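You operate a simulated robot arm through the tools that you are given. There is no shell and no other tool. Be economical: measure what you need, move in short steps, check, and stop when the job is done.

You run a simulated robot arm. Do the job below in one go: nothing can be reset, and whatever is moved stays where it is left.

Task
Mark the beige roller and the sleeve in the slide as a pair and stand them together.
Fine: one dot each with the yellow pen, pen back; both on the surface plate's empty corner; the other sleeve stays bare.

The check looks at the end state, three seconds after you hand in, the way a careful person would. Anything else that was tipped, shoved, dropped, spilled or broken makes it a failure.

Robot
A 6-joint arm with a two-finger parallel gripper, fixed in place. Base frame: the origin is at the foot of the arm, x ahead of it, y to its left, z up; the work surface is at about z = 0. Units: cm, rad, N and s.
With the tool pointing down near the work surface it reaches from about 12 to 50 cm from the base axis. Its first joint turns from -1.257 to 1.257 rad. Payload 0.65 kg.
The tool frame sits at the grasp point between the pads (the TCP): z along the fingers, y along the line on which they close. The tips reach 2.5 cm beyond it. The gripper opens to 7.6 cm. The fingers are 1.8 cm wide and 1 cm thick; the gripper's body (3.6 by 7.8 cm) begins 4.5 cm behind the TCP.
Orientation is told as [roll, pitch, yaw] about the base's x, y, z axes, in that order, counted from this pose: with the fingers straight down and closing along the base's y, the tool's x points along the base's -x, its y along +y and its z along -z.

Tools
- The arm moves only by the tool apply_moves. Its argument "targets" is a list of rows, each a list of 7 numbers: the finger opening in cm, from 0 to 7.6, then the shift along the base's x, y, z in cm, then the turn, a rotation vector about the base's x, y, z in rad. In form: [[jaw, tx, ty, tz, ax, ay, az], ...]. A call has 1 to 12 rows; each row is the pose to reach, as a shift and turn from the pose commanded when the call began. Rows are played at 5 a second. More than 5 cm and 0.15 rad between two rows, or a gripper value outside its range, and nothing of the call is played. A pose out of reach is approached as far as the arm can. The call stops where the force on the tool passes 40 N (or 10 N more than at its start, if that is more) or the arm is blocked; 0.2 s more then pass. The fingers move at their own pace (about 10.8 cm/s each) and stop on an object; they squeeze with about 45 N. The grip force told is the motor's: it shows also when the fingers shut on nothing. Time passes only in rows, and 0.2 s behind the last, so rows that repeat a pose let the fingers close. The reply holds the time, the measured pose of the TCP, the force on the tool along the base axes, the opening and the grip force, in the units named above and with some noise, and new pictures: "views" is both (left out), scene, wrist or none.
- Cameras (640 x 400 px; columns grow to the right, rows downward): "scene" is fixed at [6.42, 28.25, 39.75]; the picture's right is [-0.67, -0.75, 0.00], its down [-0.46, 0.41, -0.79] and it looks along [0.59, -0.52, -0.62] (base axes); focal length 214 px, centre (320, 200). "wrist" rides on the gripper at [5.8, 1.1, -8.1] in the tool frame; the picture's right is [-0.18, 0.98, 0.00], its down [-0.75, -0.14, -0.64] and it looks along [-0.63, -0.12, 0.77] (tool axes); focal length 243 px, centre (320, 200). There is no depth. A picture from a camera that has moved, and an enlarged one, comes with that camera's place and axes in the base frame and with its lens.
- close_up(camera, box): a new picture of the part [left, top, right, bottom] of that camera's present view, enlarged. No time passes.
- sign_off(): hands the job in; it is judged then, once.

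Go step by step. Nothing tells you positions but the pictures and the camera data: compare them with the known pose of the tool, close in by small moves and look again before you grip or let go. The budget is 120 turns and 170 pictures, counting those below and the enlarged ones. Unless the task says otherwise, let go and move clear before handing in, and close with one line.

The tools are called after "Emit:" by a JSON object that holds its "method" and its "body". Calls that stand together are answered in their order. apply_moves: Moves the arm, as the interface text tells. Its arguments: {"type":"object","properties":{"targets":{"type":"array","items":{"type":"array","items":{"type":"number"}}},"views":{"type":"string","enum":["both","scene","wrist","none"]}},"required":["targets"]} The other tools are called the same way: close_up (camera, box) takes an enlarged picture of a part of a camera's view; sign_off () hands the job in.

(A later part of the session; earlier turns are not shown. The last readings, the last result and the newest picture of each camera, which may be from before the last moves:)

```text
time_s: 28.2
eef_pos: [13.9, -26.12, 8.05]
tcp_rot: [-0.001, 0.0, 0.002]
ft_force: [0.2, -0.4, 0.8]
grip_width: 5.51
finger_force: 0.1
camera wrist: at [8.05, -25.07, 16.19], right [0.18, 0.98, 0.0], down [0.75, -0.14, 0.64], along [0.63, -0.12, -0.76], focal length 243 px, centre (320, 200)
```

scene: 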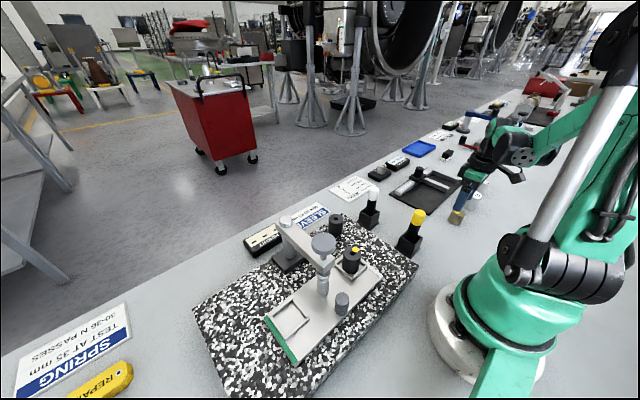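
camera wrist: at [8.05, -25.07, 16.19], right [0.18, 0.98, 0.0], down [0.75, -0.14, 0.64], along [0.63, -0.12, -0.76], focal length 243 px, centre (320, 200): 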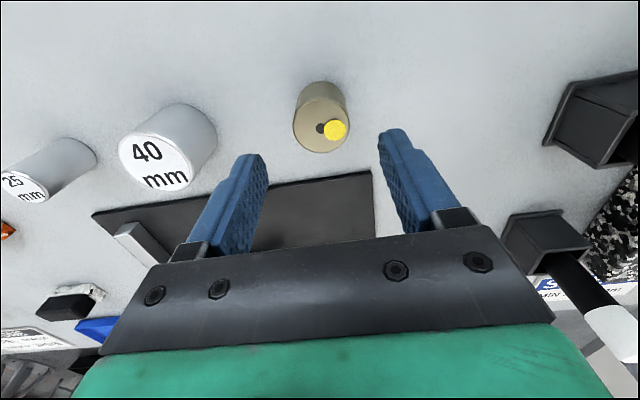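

Centred apart from a 0.2 cm shift in x. Descending onto the roller.

Emit:
{"method": "apply_moves", "body": {"targets": [[5.5, -0.2, 0, -2, 0, 0, 0], [5.5, -0.2, 0, -4, 0, 0, 0], [5.5, -0.2, 0, -5, 0, 0, 0], [5.5, -0.2, 0, -5, 0, 0, 0]], "views": "wrist"}}

```text
time_s: 29.2
eef_pos: [13.57, -26.06, 3.35]
tcp_rot: [0.002, -0.003, 0.001]
ft_force: [0.4, -0.3, 0.2]
grip_width: 5.49
finger_force: 0.1
camera wrist: at [7.71, -25.04, 11.45], right [0.18, 0.98, 0.0], down [0.75, -0.14, 0.64], along [0.63, -0.12, -0.76], focal length 243 px, centre (320, 200)
```

wrist: 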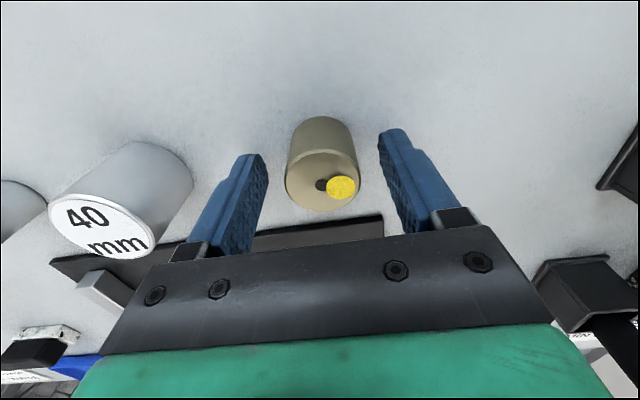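

Emit:
{"method": "apply_moves", "body": {"targets": [[5.5, 0.18, 0, -0.4, 0, 0, 0], [5.5, 0.18, 0, -0.4, 0, 0, 0], [3, 0.18, 0, -0.4, 0, 0, 0], [2, 0.18, 0, -0.4, 0, 0, 0], [0, 0.18, 0, -0.4, 0, 0, 0], [0, 0.18, 0, -0.4, 0, 0, 0]], "views": "wrist"}}

```text
time_s: 30.6
eef_pos: [13.63, -26.11, 3.0]
tcp_rot: [-0.001, -0.002, 0.003]
ft_force: [0.4, 1.3, 0.8]
grip_width: 3.12
finger_force: 44.2
camera wrist: at [7.89, -25.03, 11.04], right [0.18, 0.98, 0.0], down [0.75, -0.14, 0.64], along [0.63, -0.12, -0.76], focal length 243 px, centre (320, 200)
```

wrist: 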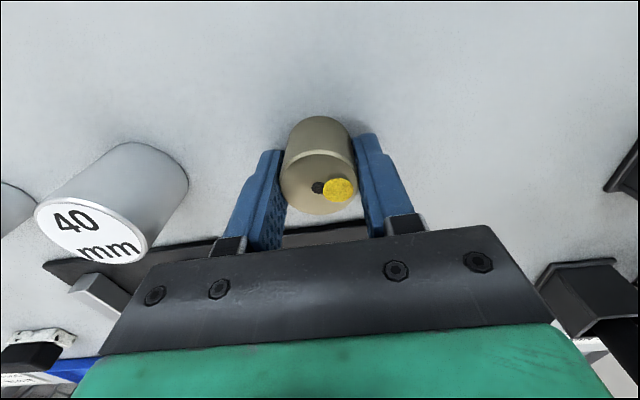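

The roller is held (3.12 cm). Lifting it high and carrying it toward the plate's far-left corner.

Emit:
{"method": "apply_moves", "body": {"targets": [[0, 0, 0, 1, 0, 0, 0], [0, 0, 0, 5, 0, 0, 0], [0, 0, 0, 10, 0, 0, 0], [0, 0.5, 2, 14, 0, 0, 0], [0, 1.5, 6, 17, 0, 0, 0], [0, 2.7, 10.3, 19, 0, 0, 0], [0, 4, 14.8, 19, 0, 0, 0], [0, 5.3, 19.3, 19, 0, 0, 0], [0, 6.6, 23.8, 19, 0, 0, 0], [0, 7.9, 28.3, 19, 0, 0, 0], [0, 7.9, 28.3, 19, 0, 0, 0]], "views": "none"}}

Emit:
{"method": "apply_moves", "body": {"targets": [[0, 1.2, 4.5, 0, 0, 0, 0], [0, 2.5, 9, 0, 0, 0, 0], [0, 3.8, 13.5, 0, 0, 0, 0], [0, 5.1, 18, 0, 0, 0, 0], [0, 6.4, 22.5, 0, 0, 0, 0], [0, 7.5, 26, 0, 0, 0, 0], [0, 8.4, 28, 0, 0, 0, 0], [0, 8.4, 28, 0, 0, 0, 0]]}}

```text
refused: row 5 steps farther than a row can; nothing moved
```

```text
time_s: 31.5
eef_pos: [17.33, -13.23, 3.15]
tcp_rot: [-0.038, 0.009, -0.004]
ft_force: [-1.4, -12.7, -0.8]
grip_width: 3.1
finger_force: 44.3
out of reach, approached as far as the arm can: row 4
stopped in row 4: the force on the tool passed its limit (the readings are from after the stop); the commanded pose is now the measured one
camera wrist: at [11.68, -11.82, 11.2], right [0.19, 0.98, -0.04], down [0.76, -0.12, 0.64], along [0.62, -0.15, -0.77], focal length 243 px, centre (320, 200)
```

scene: 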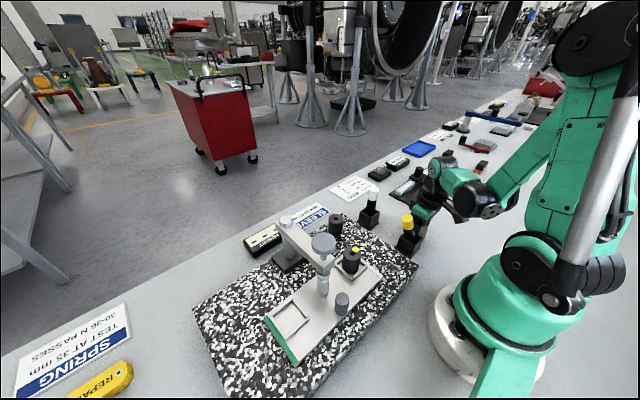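
wrist: 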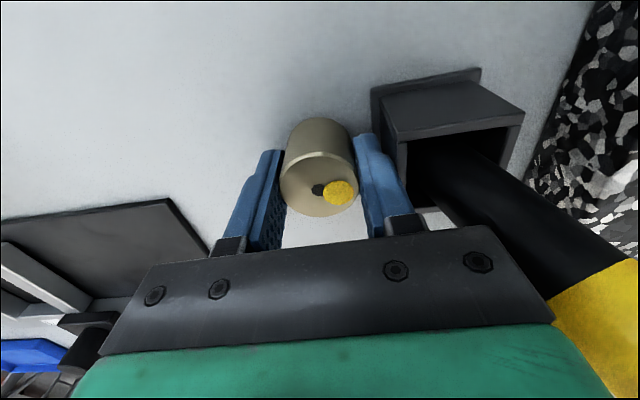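

My mistake: the lift call was refused over a row step limit, but I'd already queued the traverse with it. The arm moved low and bumped the yellow pen's holder. I'll back off gently and check what moved.

Emit:
{"method": "apply_moves", "body": {"targets": [[0, -0.2, -0.8, 0, 0, 0, 0], [0, -0.6, -2.2, 0.3, 0.038, 0, 0], [0, -0.9, -3.5, 0.6, 0.038, -0.009, 0], [0, -0.9, -3.5, 0.6, 0.038, -0.009, 0.004]]}}

Emit:
{"method": "close_up", "body": {"camera": "scene", "box": [360, 180, 480, 270]}}

```text
time_s: 32.5
eef_pos: [16.35, -16.62, 3.77]
tcp_rot: [0.005, 0.002, 0.002]
ft_force: [0.0, 0.1, -2.9]
grip_width: 3.11
finger_force: 44.3
camera wrist: at [10.65, -15.6, 11.76], right [0.18, 0.98, 0.0], down [0.75, -0.14, 0.64], along [0.63, -0.11, -0.77], focal length 243 px, centre (320, 200)
```

scene: 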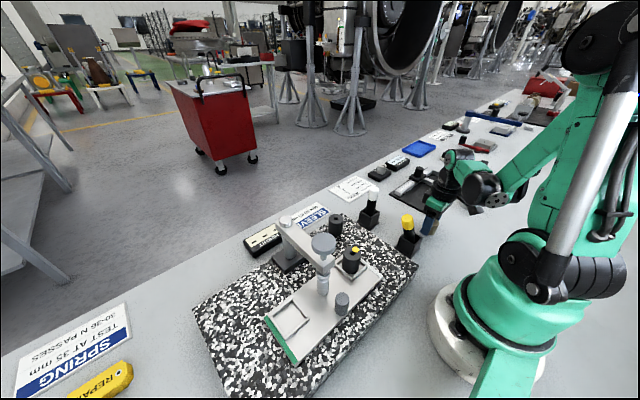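
wrist: 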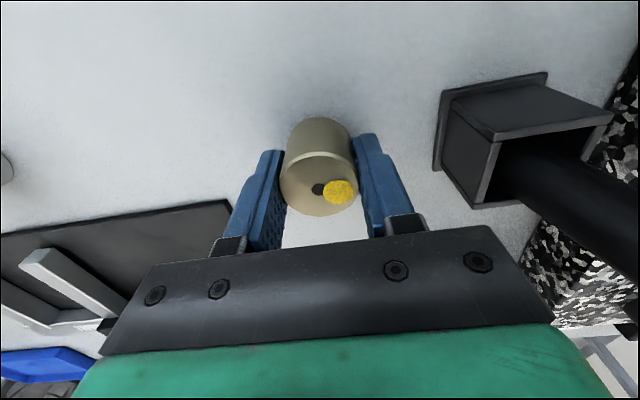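

```text
4.44 times, centred on (420, 225) of scene
camera zoom: at [6.42, 28.25, 39.75], right [-0.67, -0.75, 0.0], down [-0.46, 0.41, -0.79], along [0.59, -0.52, -0.62], focal length 953 px, centre (-124, 89)
```

zoom: 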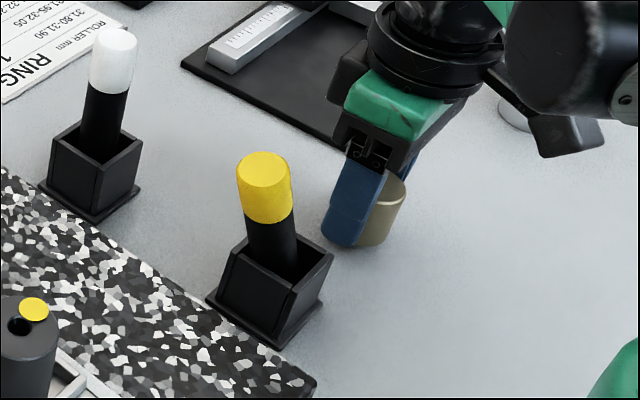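

The holder is where it was, but the pen now leans in it. I'll re-seat it upright after placing the parts. First, lifting the roller straight up, one call at a time.

Emit:
{"method": "apply_moves", "body": {"targets": [[0, -0.3, -0.5, 2, 0, 0, 0], [0, -0.3, -0.5, 6, 0, 0, 0], [0, -0.3, -0.5, 10, 0, 0, 0], [0, -0.3, -0.5, 14, 0, 0, 0], [0, -0.3, -0.5, 18, 0, 0, 0], [0, -0.3, -0.5, 18.2, 0, 0, 0]]}}

```text
time_s: 33.9
eef_pos: [16.29, -17.08, 21.84]
tcp_rot: [0.007, 0.0, 0.002]
ft_force: [0.0, 0.6, -2.5]
grip_width: 3.09
finger_force: 44.9
camera wrist: at [10.57, -16.11, 30.01], right [0.18, 0.98, 0.0], down [0.75, -0.14, 0.64], along [0.63, -0.11, -0.77], focal length 243 px, centre (320, 200)
```

scene: 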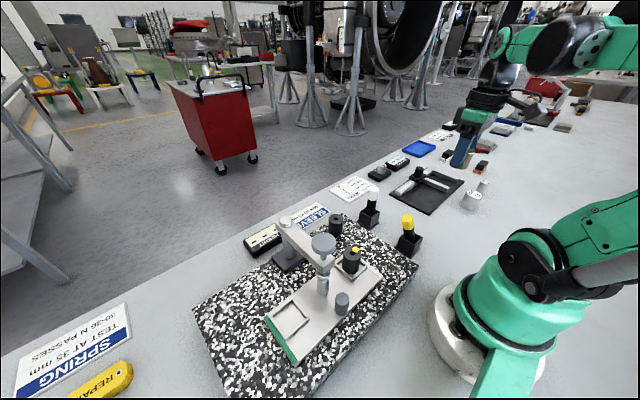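
wrist: 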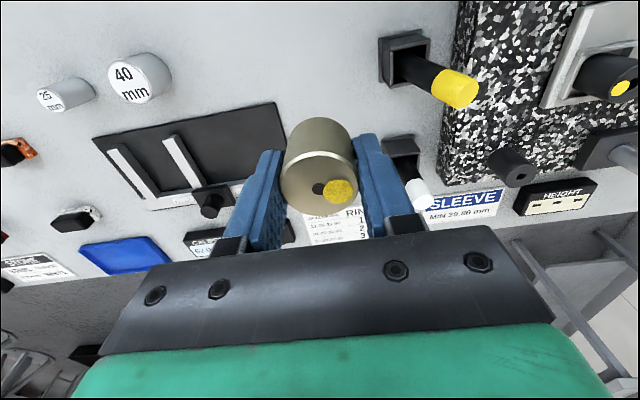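

Roller is securely held. Traversing high to the far-left corner.

Emit:
{"method": "apply_moves", "body": {"targets": [[0, 1.2, 4.3, 0, -0.006, 0, 0], [0, 2.4, 8.6, 0, -0.006, 0, 0], [0, 3.7, 12.9, 0, -0.006, 0, 0], [0, 4.9, 17.2, 0, -0.006, 0, 0], [0, 6.2, 21.5, 0, -0.006, 0, 0], [0, 7.4, 25.8, 0, -0.006, 0, 0], [0, 8.7, 30.1, 0, -0.006, 0, 0], [0, 9.9, 34.4, 0, -0.006, 0, 0], [0, 11.2, 38.7, 0, -0.006, 0, 0], [0, 12.5, 43, 0, -0.006, 0, 0], [0, 13.7, 47.3, 0, -0.006, 0, 0], [0, 13.7, 47.3, 0, -0.006, 0, 0]]}}

```text
time_s: 36.5
eef_pos: [29.65, 30.08, 21.94]
tcp_rot: [-0.001, 0.0, 0.001]
ft_force: [-0.1, 0.7, -2.2]
grip_width: 3.1
finger_force: 44.5
camera wrist: at [23.91, 31.14, 30.09], right [0.18, 0.98, 0.0], down [0.75, -0.14, 0.64], along [0.63, -0.12, -0.77], focal length 243 px, centre (320, 200)
```

scene: 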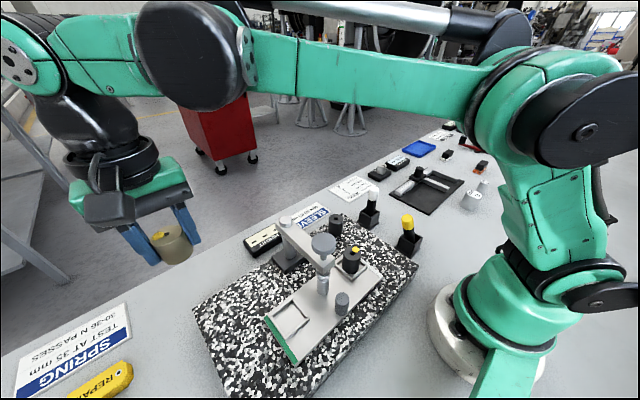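
wrist: 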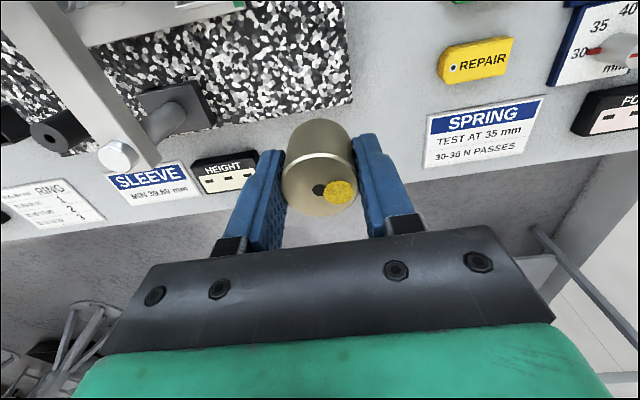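

The corner is at (32.9, 32.9). I'll put the roller at about (29.5, 29.8), lowering toward the plate.

Emit:
{"method": "apply_moves", "body": {"targets": [[0, -0.15, -0.25, -4, 0, 0, 0], [0, -0.15, -0.25, -8, 0, 0, 0], [0, -0.15, -0.25, -12, 0, 0, 0], [0, -0.15, -0.25, -14.3, 0, 0, 0], [0, -0.15, -0.25, -14.3, 0, 0, 0]]}}

Emit:
{"method": "close_up", "body": {"camera": "scene", "box": [180, 230, 300, 330]}}

```text
time_s: 37.7
eef_pos: [29.67, 30.06, 7.59]
tcp_rot: [-0.002, -0.001, 0.001]
ft_force: [-0.4, -0.1, -1.9]
grip_width: 3.08
finger_force: 44.4
camera wrist: at [23.96, 31.02, 15.74], right [0.18, 0.98, 0.0], down [0.75, -0.14, 0.64], along [0.63, -0.12, -0.77], focal length 243 px, centre (320, 200)
```

scene: 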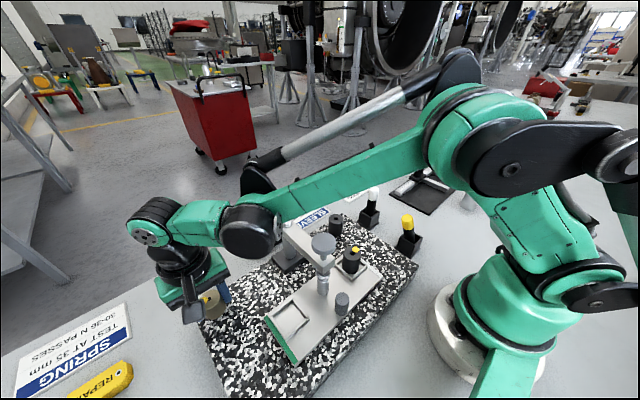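
wrist: 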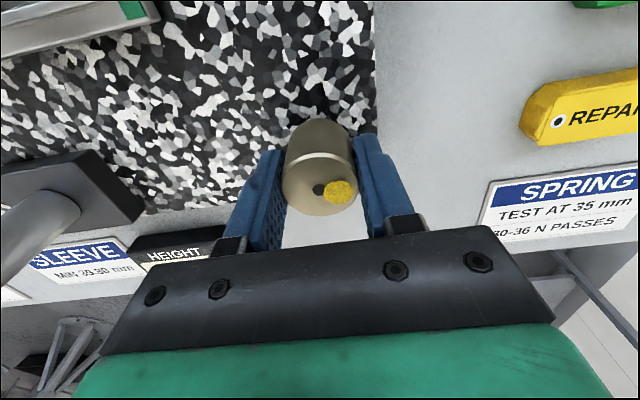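

```text
4.00 times, centred on (240, 280) of scene
camera zoom: at [6.42, 28.25, 39.75], right [-0.67, -0.75, 0.0], down [-0.46, 0.41, -0.79], along [0.59, -0.52, -0.62], focal length 858 px, centre (640, -120)
```

zoom: 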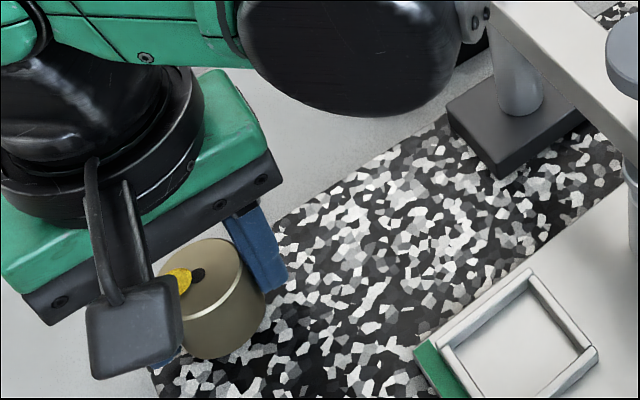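

About 1.4 cm above the plate. I'll nudge inward 0.4 cm and continue lowering.

Emit:
{"method": "apply_moves", "body": {"targets": [[0, -0.4, -0.5, -0.3, 0, 0, 0], [0, -0.4, -0.5, -0.7, 0, 0, 0], [0, -0.4, -0.5, -1.0, 0, 0, 0], [0, -0.4, -0.5, -1.0, 0, 0, 0]], "views": "none"}}

Emit:
{"method": "close_up", "body": {"camera": "scene", "box": [180, 270, 280, 350]}}

```text
time_s: 38.7
eef_pos: [29.14, 29.53, 6.68]
tcp_rot: [-0.003, 0.002, 0.001]
ft_force: [-0.5, -6.5, 14.4]
grip_width: 3.1
finger_force: 44.4
```

```text
5.00 times, centred on (230, 310) of scene
camera zoom: at [6.41, 28.24, 39.75], right [-0.67, -0.75, 0.0], down [-0.46, 0.41, -0.79], along [0.59, -0.52, -0.62], focal length 1072 px, centre (770, -350)
```

zoom: 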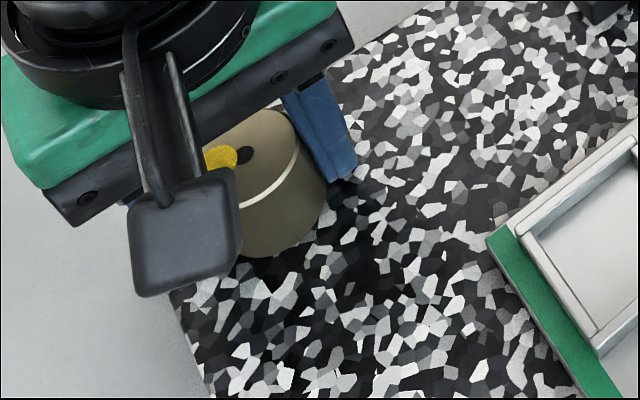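

The roller is on the plate (14 N contact). Releasing it and rising.

Emit:
{"method": "apply_moves", "body": {"targets": [[3.6, 0, 0, 0.03, 0, 0, 0], [4.5, 0, 0, 0.05, 0, 0, 0], [5.5, 0, 0, 0.1, 0, 0, 0], [5.5, 0, 0, 0.1, 0, 0, 0], [5.5, 0, 0, 2, 0, 0, 0], [5.5, 0, 0, 5, 0, 0, 0], [5.5, 0, 0, 9, 0, 0, 0], [5.5, 0, 0, 13, 0, 0, 0], [5.5, 0, 0, 14, 0, 0, 0]]}}

```text
time_s: 40.7
eef_pos: [29.37, 29.36, 20.67]
tcp_rot: [0.001, 0.0, 0.001]
ft_force: [-0.6, 0.2, -0.2]
grip_width: 5.47
finger_force: 0.1
camera wrist: at [23.56, 30.46, 28.76], right [0.18, 0.98, 0.0], down [0.75, -0.14, 0.64], along [0.63, -0.12, -0.77], focal length 243 px, centre (320, 200)
```

scene: 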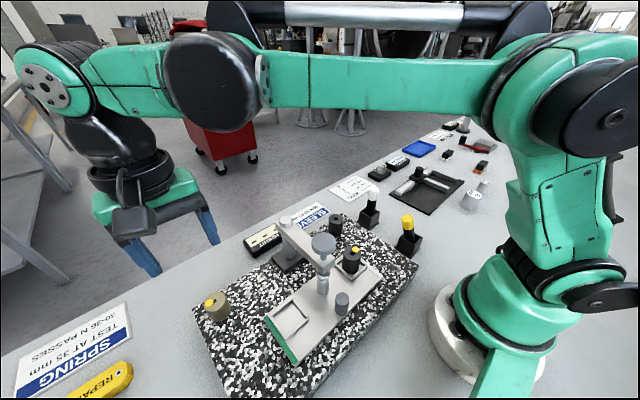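
wrist: 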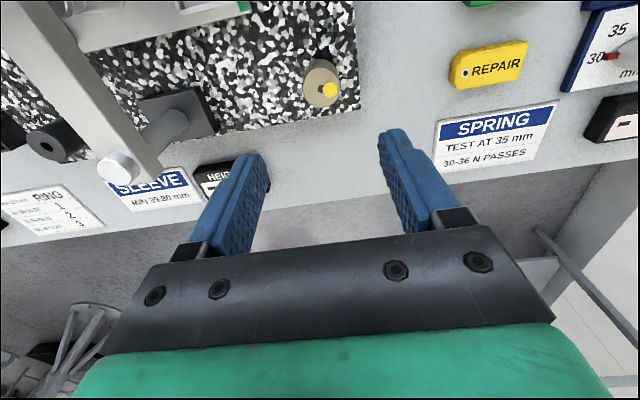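

The roller stands at about (29.4, 29.3). Now toward the marked sleeve, turning the gripper a quarter turn so it closes along x and the camera stays away from the gauge arm.

Emit:
{"method": "apply_moves", "body": {"targets": [[6.5, -0.79, -1.95, 1.5, 0, 0, 0.1428], [6.5, -1.57, -3.9, 1.5, 0, 0, 0.2856], [6.5, -2.36, -5.85, 1.5, 0, 0, 0.4284], [6.5, -3.14, -7.8, 1.5, 0, 0, 0.5712], [6.5, -3.93, -9.75, 1.5, 0, 0, 0.714], [6.5, -4.72, -11.7, 1.5, 0, 0, 0.8568], [6.5, -5.5, -13.65, 1.5, 0, 0, 0.9996], [6.5, -6.3, -15.6, 1.5, 0, 0, 1.1424], [6.5, -7.08, -17.55, 1.5, 0, 0, 1.2852], [6.5, -7.86, -19.5, 1.5, 0, 0, 1.428], [6.5, -8.65, -21.45, 1.5, 0, 0, 1.5708], [6.5, -8.65, -21.45, 1.5, 0, 0, 1.5708]]}}

```text
time_s: 43.3
eef_pos: [20.65, 7.9, 22.29]
tcp_rot: [-0.002, 0.001, 1.574]
ft_force: [0.2, -0.1, -1.0]
grip_width: 6.52
finger_force: 0.0
camera wrist: at [19.63, 2.11, 30.26], right [-0.98, 0.18, 0.0], down [0.14, 0.75, 0.64], along [0.12, 0.63, -0.77], focal length 243 px, centre (320, 200)
```

scene: 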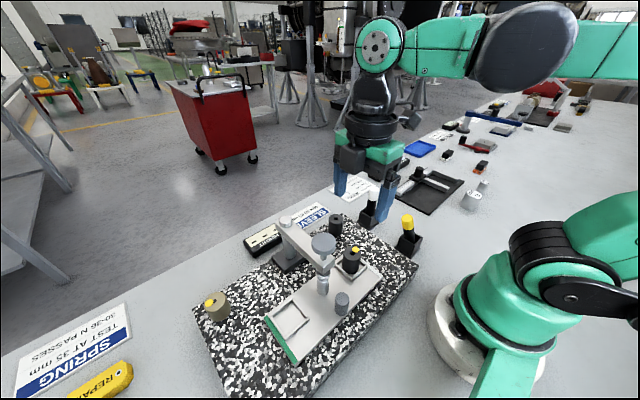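
wrist: 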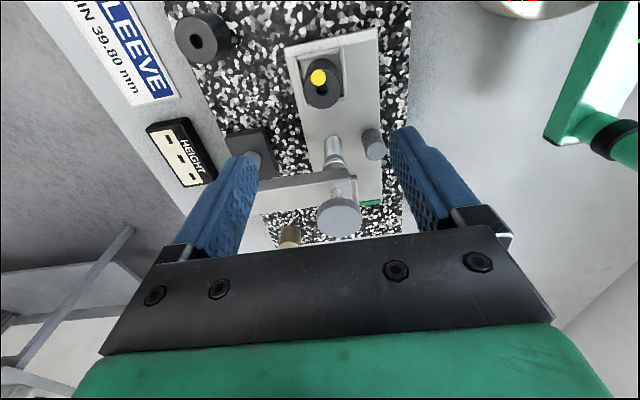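

The sleeve is between the jaws and the gauge knob is about 1 cm clear of the wrist. I'll descend partway and check.

Emit:
{"method": "apply_moves", "body": {"targets": [[6.5, 0.1, 0.15, -3, 0, 0, 0], [6.5, 0.1, 0.15, -6, 0, 0, 0], [6.5, 0.1, 0.15, -9.5, 0, 0, 0], [6.5, 0.1, 0.15, -10.5, 0, 0, 0], [6.5, 0.1, 0.15, -10.5, 0, 0, 0]]}}

Emit:
{"method": "close_up", "body": {"camera": "scene", "box": [280, 120, 440, 280]}}

```text
time_s: 44.5
eef_pos: [20.69, 7.9, 11.64]
tcp_rot: [-0.001, -0.001, 1.573]
ft_force: [0.2, -1.0, 1.0]
grip_width: 6.49
finger_force: 0.0
camera wrist: at [19.64, 2.13, 19.72], right [-0.98, 0.18, 0.0], down [0.14, 0.75, 0.64], along [0.12, 0.63, -0.77], focal length 243 px, centre (320, 200)
```

scene: 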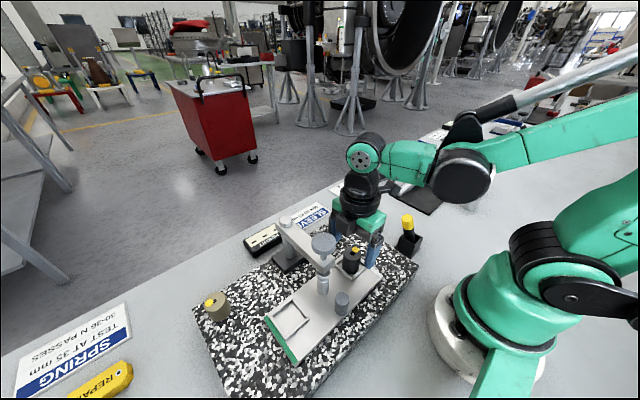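
wrist: 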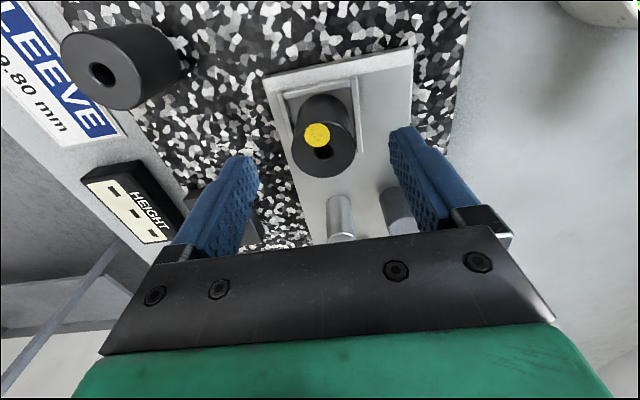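

```text
2.50 times, centred on (360, 200) of scene
camera zoom: at [6.42, 28.25, 39.75], right [-0.67, -0.75, 0.0], down [-0.46, 0.41, -0.79], along [0.59, -0.52, -0.62], focal length 536 px, centre (220, 200)
```

zoom: 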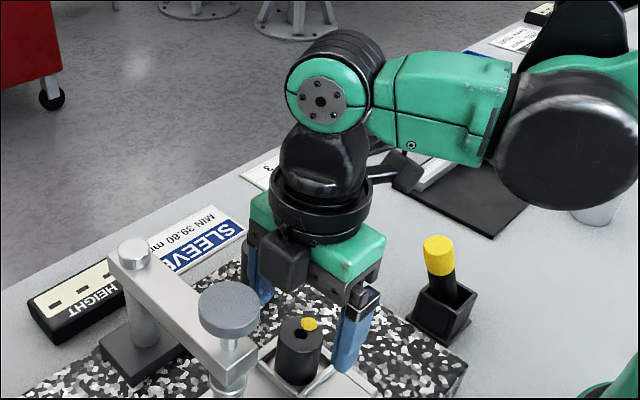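

Clear of the knob by about 1 cm. Continuing down to grip the upper part of the sleeve at z≈8.

Emit:
{"method": "apply_moves", "body": {"targets": [[6.5, -0.06, 0.1, -1.2, 0, 0, 0], [6.5, -0.06, 0.1, -2.4, 0, 0, 0], [6.5, -0.06, 0.1, -3.4, 0, 0, 0], [6.5, -0.06, 0.1, -3.6, 0, 0, 0], [6.5, -0.06, 0.1, -3.6, 0, 0, 0]]}}

Emit:
{"method": "close_up", "body": {"camera": "scene", "box": [280, 160, 420, 300]}}

```text
time_s: 45.7
eef_pos: [20.72, 8.28, 8.03]
tcp_rot: [-0.003, -0.002, 1.574]
ft_force: [0.0, -0.3, -0.3]
grip_width: 6.51
finger_force: 0.1
camera wrist: at [19.6, 2.35, 16.12], right [-0.98, 0.18, 0.0], down [0.14, 0.75, 0.64], along [0.12, 0.63, -0.77], focal length 243 px, centre (320, 200)
```

scene: 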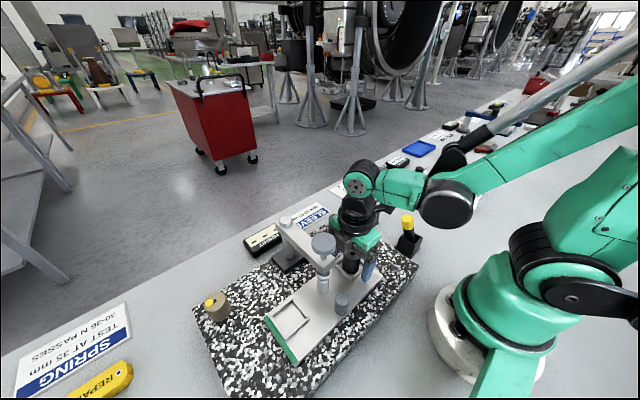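
wrist: 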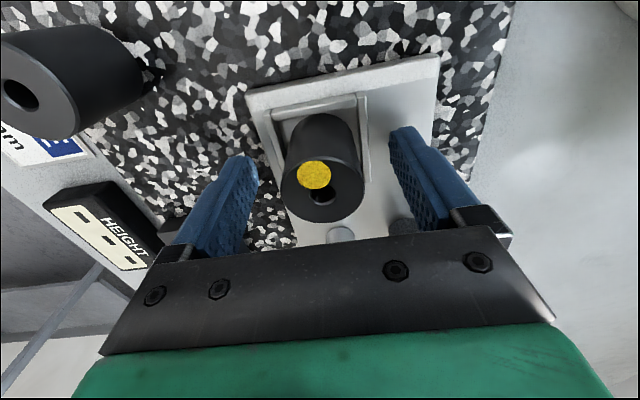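

```text
2.86 times, centred on (350, 230) of scene
camera zoom: at [6.42, 28.25, 39.75], right [-0.67, -0.75, 0.0], down [-0.46, 0.41, -0.79], along [0.59, -0.52, -0.62], focal length 613 px, centre (234, 114)
```

zoom: 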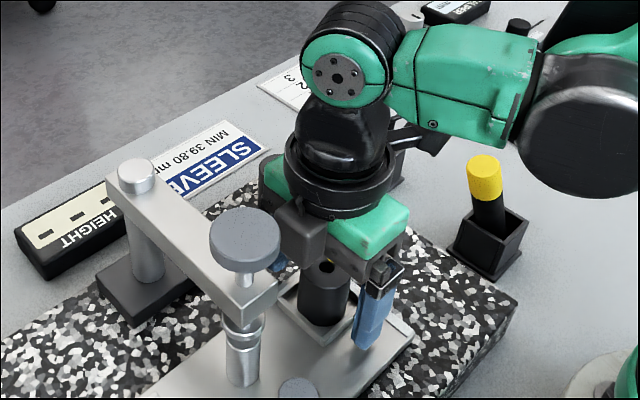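

The sleeve is centred. Closing.

Emit:
{"method": "apply_moves", "body": {"targets": [[4.5, -0.04, 0, 0, 0, 0, 0], [3.3, -0.04, 0, 0, 0, 0, 0], [0, -0.04, 0, 0, 0, 0, 0], [0, -0.04, 0, 0, 0, 0, 0], [0, -0.04, 0, 0, 0, 0, 0]], "views": "wrist"}}

```text
time_s: 46.9
eef_pos: [20.45, 8.21, 8.09]
tcp_rot: [0.003, 0.0, 1.572]
ft_force: [-33.6, 0.5, -12.1]
grip_width: 4.46
finger_force: 45.2
camera wrist: at [19.53, 2.32, 16.15], right [-0.98, 0.18, 0.0], down [0.14, 0.75, 0.64], along [0.12, 0.63, -0.77], focal length 243 px, centre (320, 200)
```

wrist: 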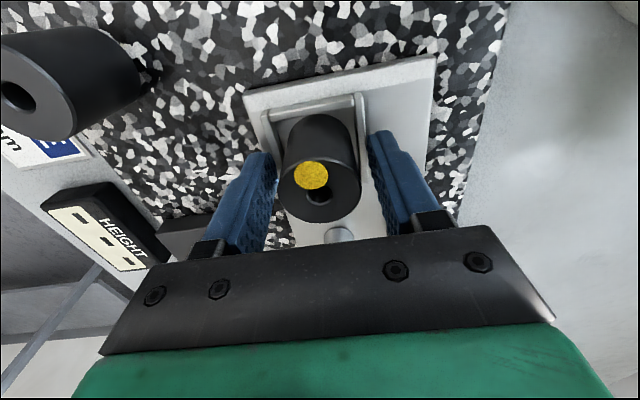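

The fingers caught the nest's rim, which is higher than I judged. Opening immediately and checking for movement.

Emit:
{"method": "apply_moves", "body": {"targets": [[5.5, 0.04, 0, 0, 0, 0, 0], [6.5, 0.04, 0, 0, 0, 0, 0], [6.5, 0.04, 0, 0.5, 0, 0, 0], [6.5, 0.04, 0, 1.0, 0, 0, 0], [6.5, 0.04, 0, 1.0, 0, 0, 0]]}}

Emit:
{"method": "close_up", "body": {"camera": "scene", "box": [180, 200, 420, 390]}}

Emit:
{"method": "close_up", "body": {"camera": "wrist", "box": [220, 60, 440, 240]}}

```text
time_s: 48.1
eef_pos: [20.66, 8.24, 8.95]
tcp_rot: [-0.003, 0.001, 1.574]
ft_force: [0.2, -0.1, 0.9]
grip_width: 6.5
finger_force: 0.0
camera wrist: at [19.65, 2.38, 17.12], right [-0.98, 0.18, 0.0], down [0.14, 0.75, 0.64], along [0.12, 0.63, -0.77], focal length 243 px, centre (320, 200)
```

scene: 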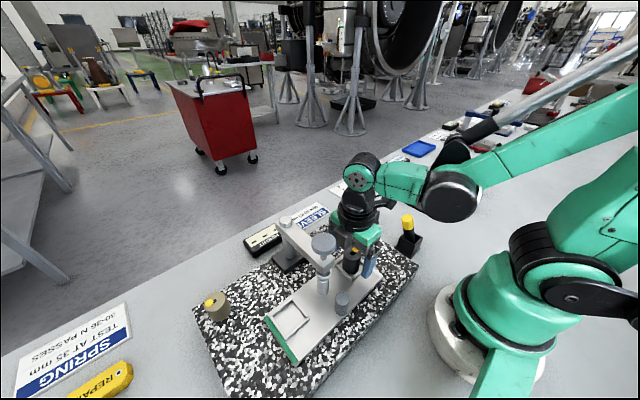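
wrist: 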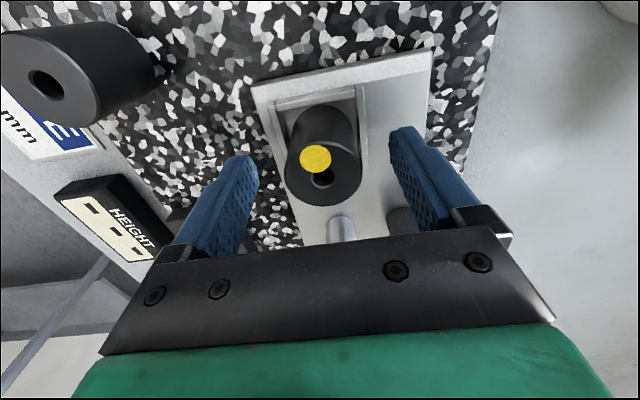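

```text
2.11 times, centred on (300, 295) of scene
camera zoom: at [6.42, 28.25, 39.75], right [-0.67, -0.75, 0.0], down [-0.46, 0.41, -0.79], along [0.59, -0.52, -0.62], focal length 452 px, centre (362, 0)
```

zoom: 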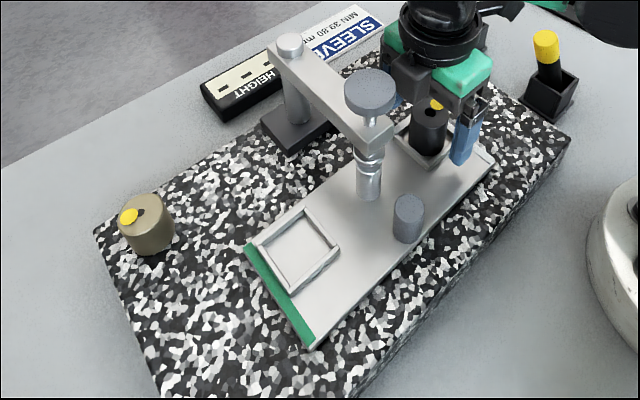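

```text
2.22 times, centred on (330, 150) of wrist
camera zoom: at [19.65, 2.38, 17.12], right [-0.98, 0.18, 0.0], down [0.14, 0.75, 0.64], along [0.12, 0.63, -0.77], focal length 539 px, centre (298, 311)
```

zoom: 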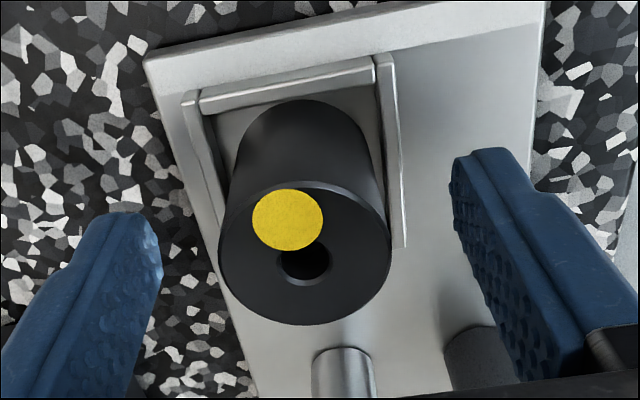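

The slide and gauge are unmoved. Closing now at z≈8.95, well above the rim.

Emit:
{"method": "apply_moves", "body": {"targets": [[4.5, -0.08, 0, 0, 0, 0, 0], [3.5, -0.08, 0, 0, 0, 0, 0], [0, -0.08, 0, 0, 0, 0, 0], [0, -0.08, 0, 0, 0, 0, 0], [0, -0.08, 0, 0, 0, 0, 0]], "views": "wrist"}}

```text
time_s: 49.3
eef_pos: [20.58, 8.15, 8.96]
tcp_rot: [-0.001, 0.001, 1.571]
ft_force: [-0.2, -0.4, -0.1]
grip_width: 3.08
finger_force: 44.9
camera wrist: at [19.56, 2.38, 17.08], right [-0.98, 0.18, 0.0], down [0.14, 0.75, 0.64], along [0.12, 0.63, -0.77], focal length 243 px, centre (320, 200)
```

wrist: 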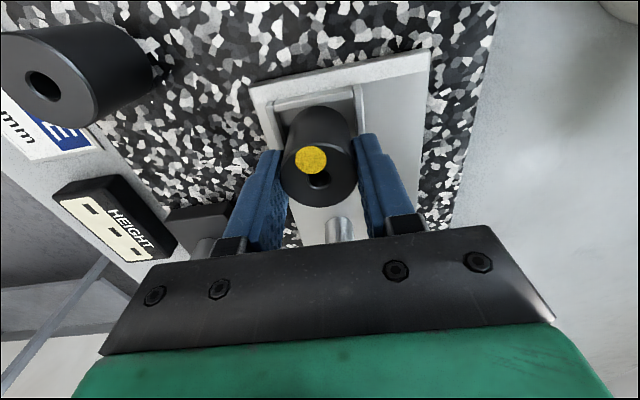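

Gripped at 3.08 cm with no side force. Lifting straight up slowly.

Emit:
{"method": "apply_moves", "body": {"targets": [[0, 0, 0, 0.5, 0, 0, 0], [0, 0, 0, 1.5, 0, 0, 0], [0, 0, -0.1, 3.5, 0, 0, 0], [0, 0, -0.2, 7, 0, 0, 0], [0, 0, -0.2, 11, 0, 0, 0], [0, 0, -0.2, 14.5, 0, 0, 0], [0, 0, -0.2, 14.5, 0, 0, 0]]}}

```text
time_s: 50.9
eef_pos: [20.7, 7.92, 23.53]
tcp_rot: [-0.002, 0.001, 1.572]
ft_force: [0.5, 0.2, -1.8]
grip_width: 3.12
finger_force: 44.6
camera wrist: at [19.67, 2.12, 31.6], right [-0.98, 0.18, 0.0], down [0.14, 0.75, 0.64], along [0.12, 0.63, -0.77], focal length 243 px, centre (320, 200)
```

scene: 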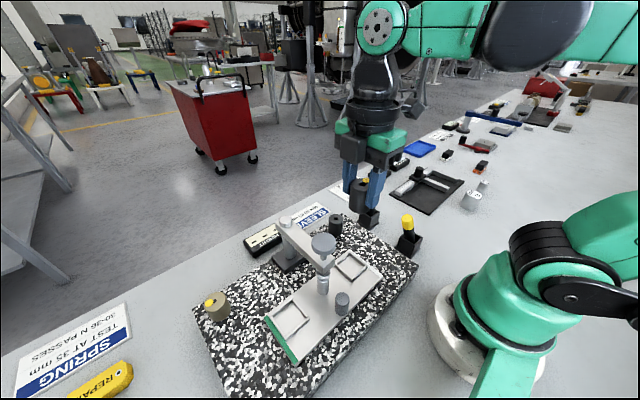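
wrist: 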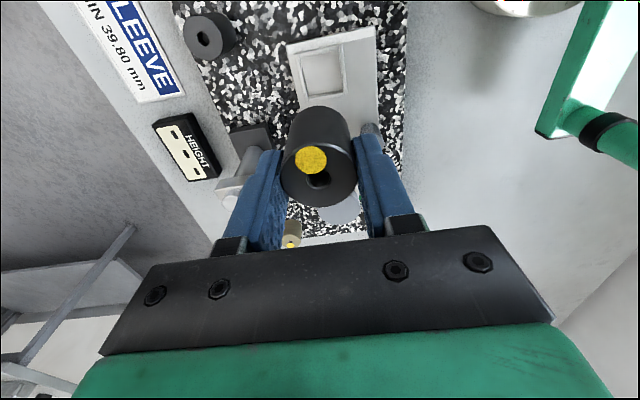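

The sleeve is out cleanly. Carrying it over to beside the roller.

Emit:
{"method": "apply_moves", "body": {"targets": [[0, 1.7, 3.5, 0.5, 0, 0, 0], [0, 3.4, 7, 0.5, 0, 0, 0], [0, 5.1, 10.5, 0.5, 0, 0, 0], [0, 6.8, 14, 0.5, 0, 0, 0], [0, 8.6, 17.6, 0.5, 0, 0, 0], [0, 8.6, 17.6, -3.5, 0, 0, 0], [0, 8.6, 17.6, -7, 0, 0, 0], [0, 8.6, 17.6, -7, 0, 0, 0]]}}

Emit:
{"method": "close_up", "body": {"camera": "scene", "box": [170, 210, 330, 350]}}

```text
time_s: 52.7
eef_pos: [29.28, 25.7, 16.45]
tcp_rot: [-0.002, 0.001, 1.572]
ft_force: [0.0, -0.5, -1.7]
grip_width: 3.09
finger_force: 44.4
camera wrist: at [28.25, 19.83, 24.46], right [-0.98, 0.18, 0.0], down [0.14, 0.75, 0.64], along [0.12, 0.63, -0.77], focal length 243 px, centre (320, 200)
```

scene: 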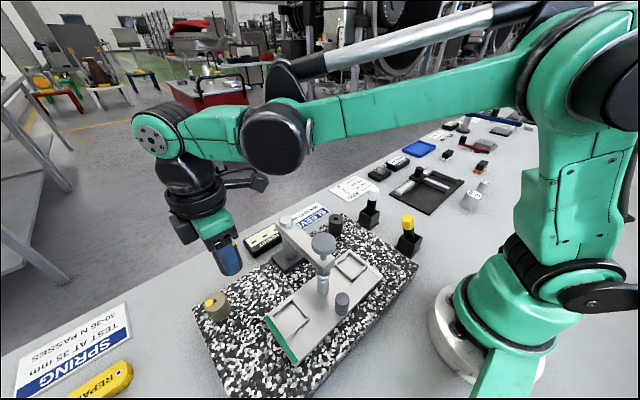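
wrist: 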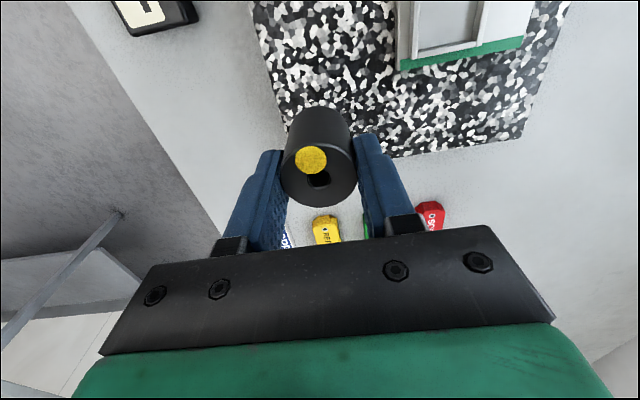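

```text
2.86 times, centred on (250, 280) of scene
camera zoom: at [6.42, 28.25, 39.75], right [-0.67, -0.75, 0.0], down [-0.46, 0.41, -0.79], along [0.59, -0.52, -0.62], focal length 613 px, centre (520, -29)
```

zoom: 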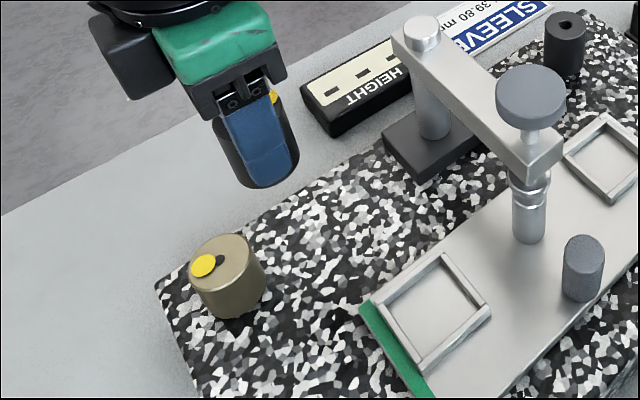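

The roller is about 3.7 cm away from the sleeve axis in y, so the gap will be about 0.5 cm. Lowering toward the plate.

Emit:
{"method": "apply_moves", "body": {"targets": [[0, 0.1, -0.05, -3, 0, 0, 0], [0, 0.1, -0.05, -6, 0, 0, 0], [0, 0.1, -0.05, -7.3, 0, 0, 0], [0, 0.1, -0.05, -7.3, 0, 0, 0]]}}

Emit:
{"method": "close_up", "body": {"camera": "scene", "box": [180, 240, 280, 330]}}

```text
time_s: 53.7
eef_pos: [29.31, 25.52, 9.09]
tcp_rot: [-0.001, 0.0, 1.572]
ft_force: [-0.5, -0.1, -2.4]
grip_width: 3.1
finger_force: 44.1
camera wrist: at [28.35, 19.78, 17.16], right [-0.98, 0.18, 0.0], down [0.14, 0.75, 0.64], along [0.12, 0.63, -0.77], focal length 243 px, centre (320, 200)
```

scene: 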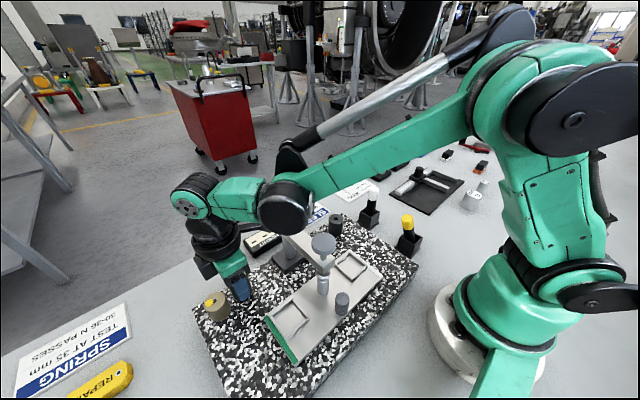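
wrist: 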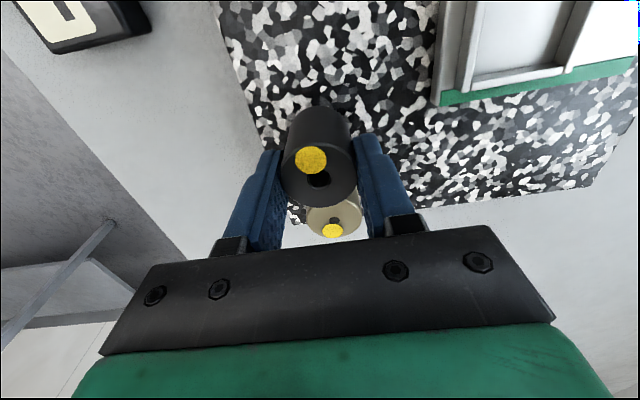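

```text
4.44 times, centred on (230, 285) of scene
camera zoom: at [6.42, 28.25, 39.75], right [-0.67, -0.75, 0.0], down [-0.46, 0.41, -0.79], along [0.59, -0.52, -0.62], focal length 953 px, centre (720, -178)
```

zoom: 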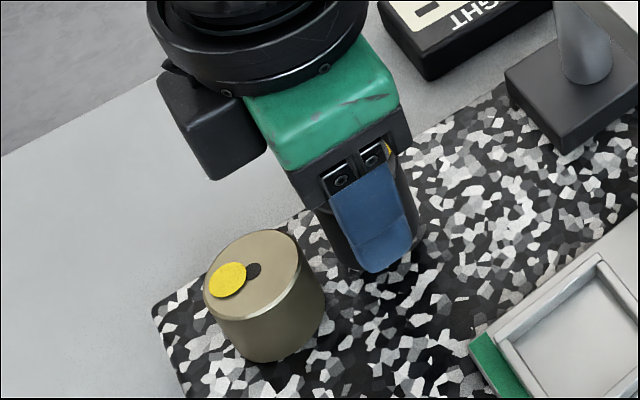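

Spacing looks good. Lowering until contact.

Emit:
{"method": "apply_moves", "body": {"targets": [[0, 0, 0, -0.4, 0, 0, 0], [0, 0, 0, -0.7, 0, 0, 0], [0, 0, 0, -0.7, 0, 0, 0]], "views": "none"}}

Emit:
{"method": "close_up", "body": {"camera": "scene", "box": [190, 260, 270, 330]}}

```text
time_s: 54.5
eef_pos: [29.29, 25.57, 8.43]
tcp_rot: [-0.003, 0.001, 1.572]
ft_force: [0.0, 0.0, -2.0]
grip_width: 3.1
finger_force: 45.4
```

```text
5.71 times, centred on (230, 295) of scene
camera zoom: at [6.42, 28.25, 39.75], right [-0.67, -0.75, 0.0], down [-0.46, 0.41, -0.79], along [0.59, -0.52, -0.62], focal length 1226 px, centre (834, -343)
```

zoom: 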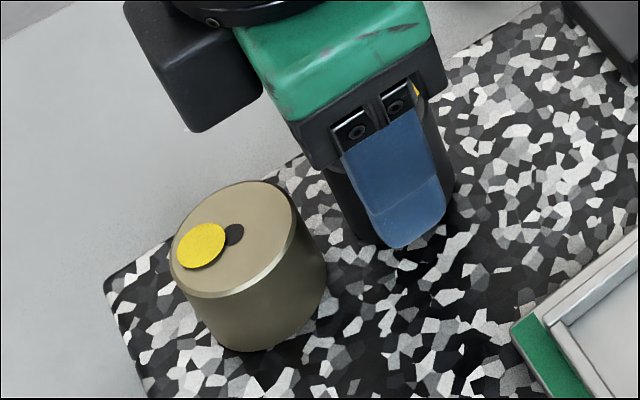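

Emit:
{"method": "apply_moves", "body": {"targets": [[0, 0, 0, -0.1, 0, 0, 0], [0, 0, 0, -0.2, 0, 0, 0], [0, 0, 0, -0.2, 0, 0, 0]], "views": "none"}}

```text
time_s: 55.3
eef_pos: [29.33, 25.65, 8.17]
tcp_rot: [0.0, 0.0, 1.573]
ft_force: [-0.1, -0.5, -1.8]
grip_width: 3.09
finger_force: 44.5
```

No contact yet. I'll go down in further 0.1 cm steps.

Emit:
{"method": "apply_moves", "body": {"targets": [[0, 0, 0, -0.05, 0, 0, 0], [0, 0, 0, -0.1, 0, 0, 0], [0, 0, 0, -0.1, 0, 0, 0]], "views": "none"}}

```text
time_s: 56.1
eef_pos: [29.48, 25.62, 8.2]
tcp_rot: [-0.003, 0.0, 1.573]
ft_force: [-0.1, -0.2, -1.8]
grip_width: 3.08
finger_force: 44.9
```

Emit:
{"method": "apply_moves", "body": {"targets": [[0, 0, 0, -0.05, 0, 0, 0], [0, 0, 0, -0.12, 0, 0, 0], [0, 0, 0, -0.12, 0, 0, 0]], "views": "none"}}

Emit:
{"method": "close_up", "body": {"camera": "scene", "box": [190, 260, 270, 330]}}

```text
time_s: 56.9
eef_pos: [29.35, 25.58, 8.1]
tcp_rot: [-0.002, 0.001, 1.572]
ft_force: [-0.2, 0.2, -2.0]
grip_width: 3.1
finger_force: 44.3
```

```text
5.71 times, centred on (230, 295) of scene
camera zoom: at [6.42, 28.25, 39.75], right [-0.67, -0.75, 0.0], down [-0.46, 0.41, -0.79], along [0.59, -0.52, -0.62], focal length 1226 px, centre (834, -343)
```

zoom: 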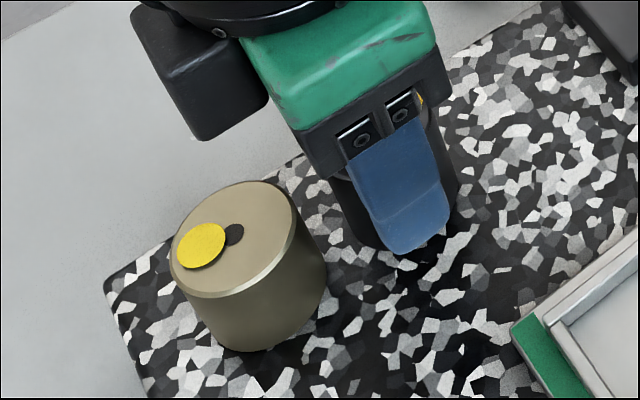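

Emit:
{"method": "apply_moves", "body": {"targets": [[0, 0, 0, -0.07, 0, 0, 0], [0, 0, 0, -0.14, 0, 0, 0], [0, 0, 0, -0.14, 0, 0, 0]], "views": "none"}}

```text
time_s: 57.7
eef_pos: [29.32, 25.62, 7.92]
tcp_rot: [-0.003, 0.003, 1.57]
ft_force: [1.0, -4.6, 12.7]
grip_width: 3.07
finger_force: 44.4
```

Contact, with the sleeve on the plate. Releasing and rising straight up.

Emit:
{"method": "apply_moves", "body": {"targets": [[3.6, 0, 0, 0.03, 0, 0, 0], [4.5, 0, 0, 0.05, 0, 0, 0], [6, 0, 0, 0.1, 0, 0, 0], [6, 0, 0, 0.1, 0, 0, 0], [6, 0, 0, 2, 0, 0, 0], [6, 0, 0, 5, 0, 0, 0], [6, 0, 0, 9, 0, 0, 0], [6, 0, 0, 13, 0, 0, 0], [6, 0, 0, 13, 0, 0, 0]]}}

Emit:
{"method": "close_up", "body": {"camera": "scene", "box": [180, 240, 280, 330]}}

Emit:
{"method": "close_up", "body": {"camera": "scene", "box": [360, 180, 480, 270]}}

```text
time_s: 59.7
eef_pos: [29.33, 25.34, 20.86]
tcp_rot: [-0.001, 0.0, 1.572]
ft_force: [0.3, 0.0, 0.2]
grip_width: 5.99
finger_force: 0.1
camera wrist: at [28.25, 19.53, 28.93], right [-0.98, 0.18, 0.0], down [0.14, 0.75, 0.64], along [0.12, 0.63, -0.77], focal length 243 px, centre (320, 200)
```

scene: 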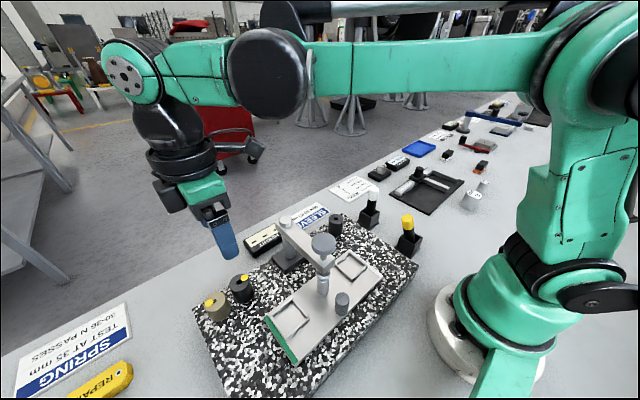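
wrist: 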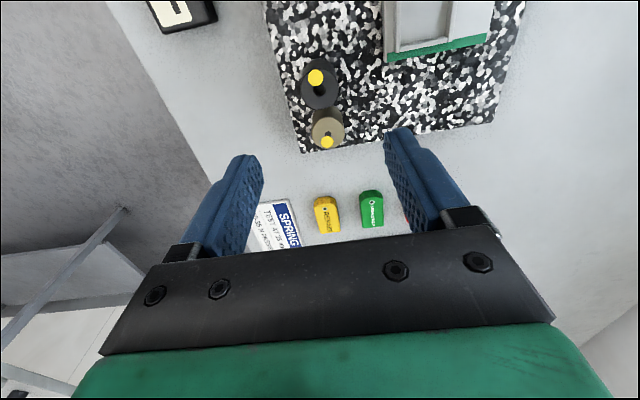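

```text
4.44 times, centred on (230, 285) of scene
camera zoom: at [6.42, 28.25, 39.75], right [-0.67, -0.75, 0.0], down [-0.46, 0.41, -0.79], along [0.59, -0.52, -0.62], focal length 953 px, centre (720, -178)
```

zoom: 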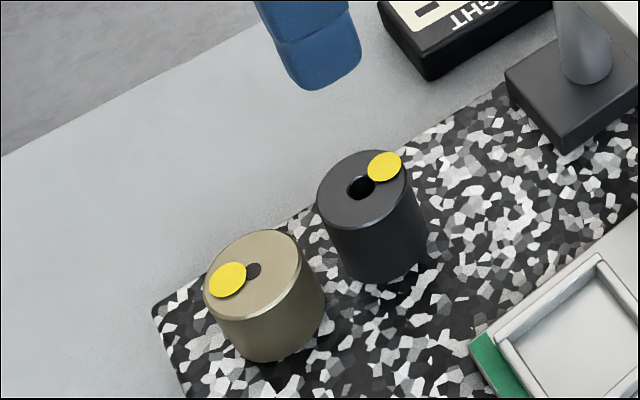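

```text
4.44 times, centred on (420, 225) of scene
camera zoom: at [6.42, 28.25, 39.75], right [-0.67, -0.75, 0.0], down [-0.46, 0.41, -0.79], along [0.59, -0.52, -0.62], focal length 953 px, centre (-124, 89)
```

zoom: 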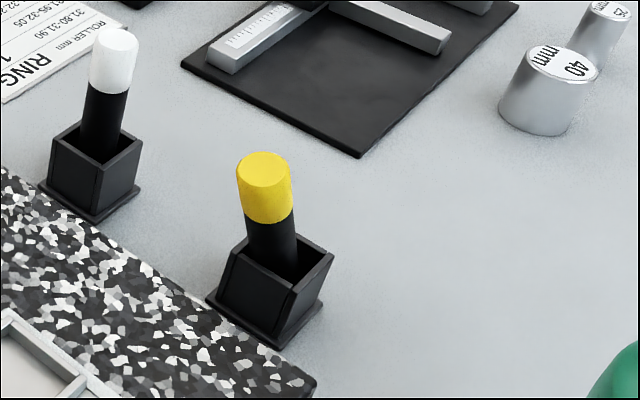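

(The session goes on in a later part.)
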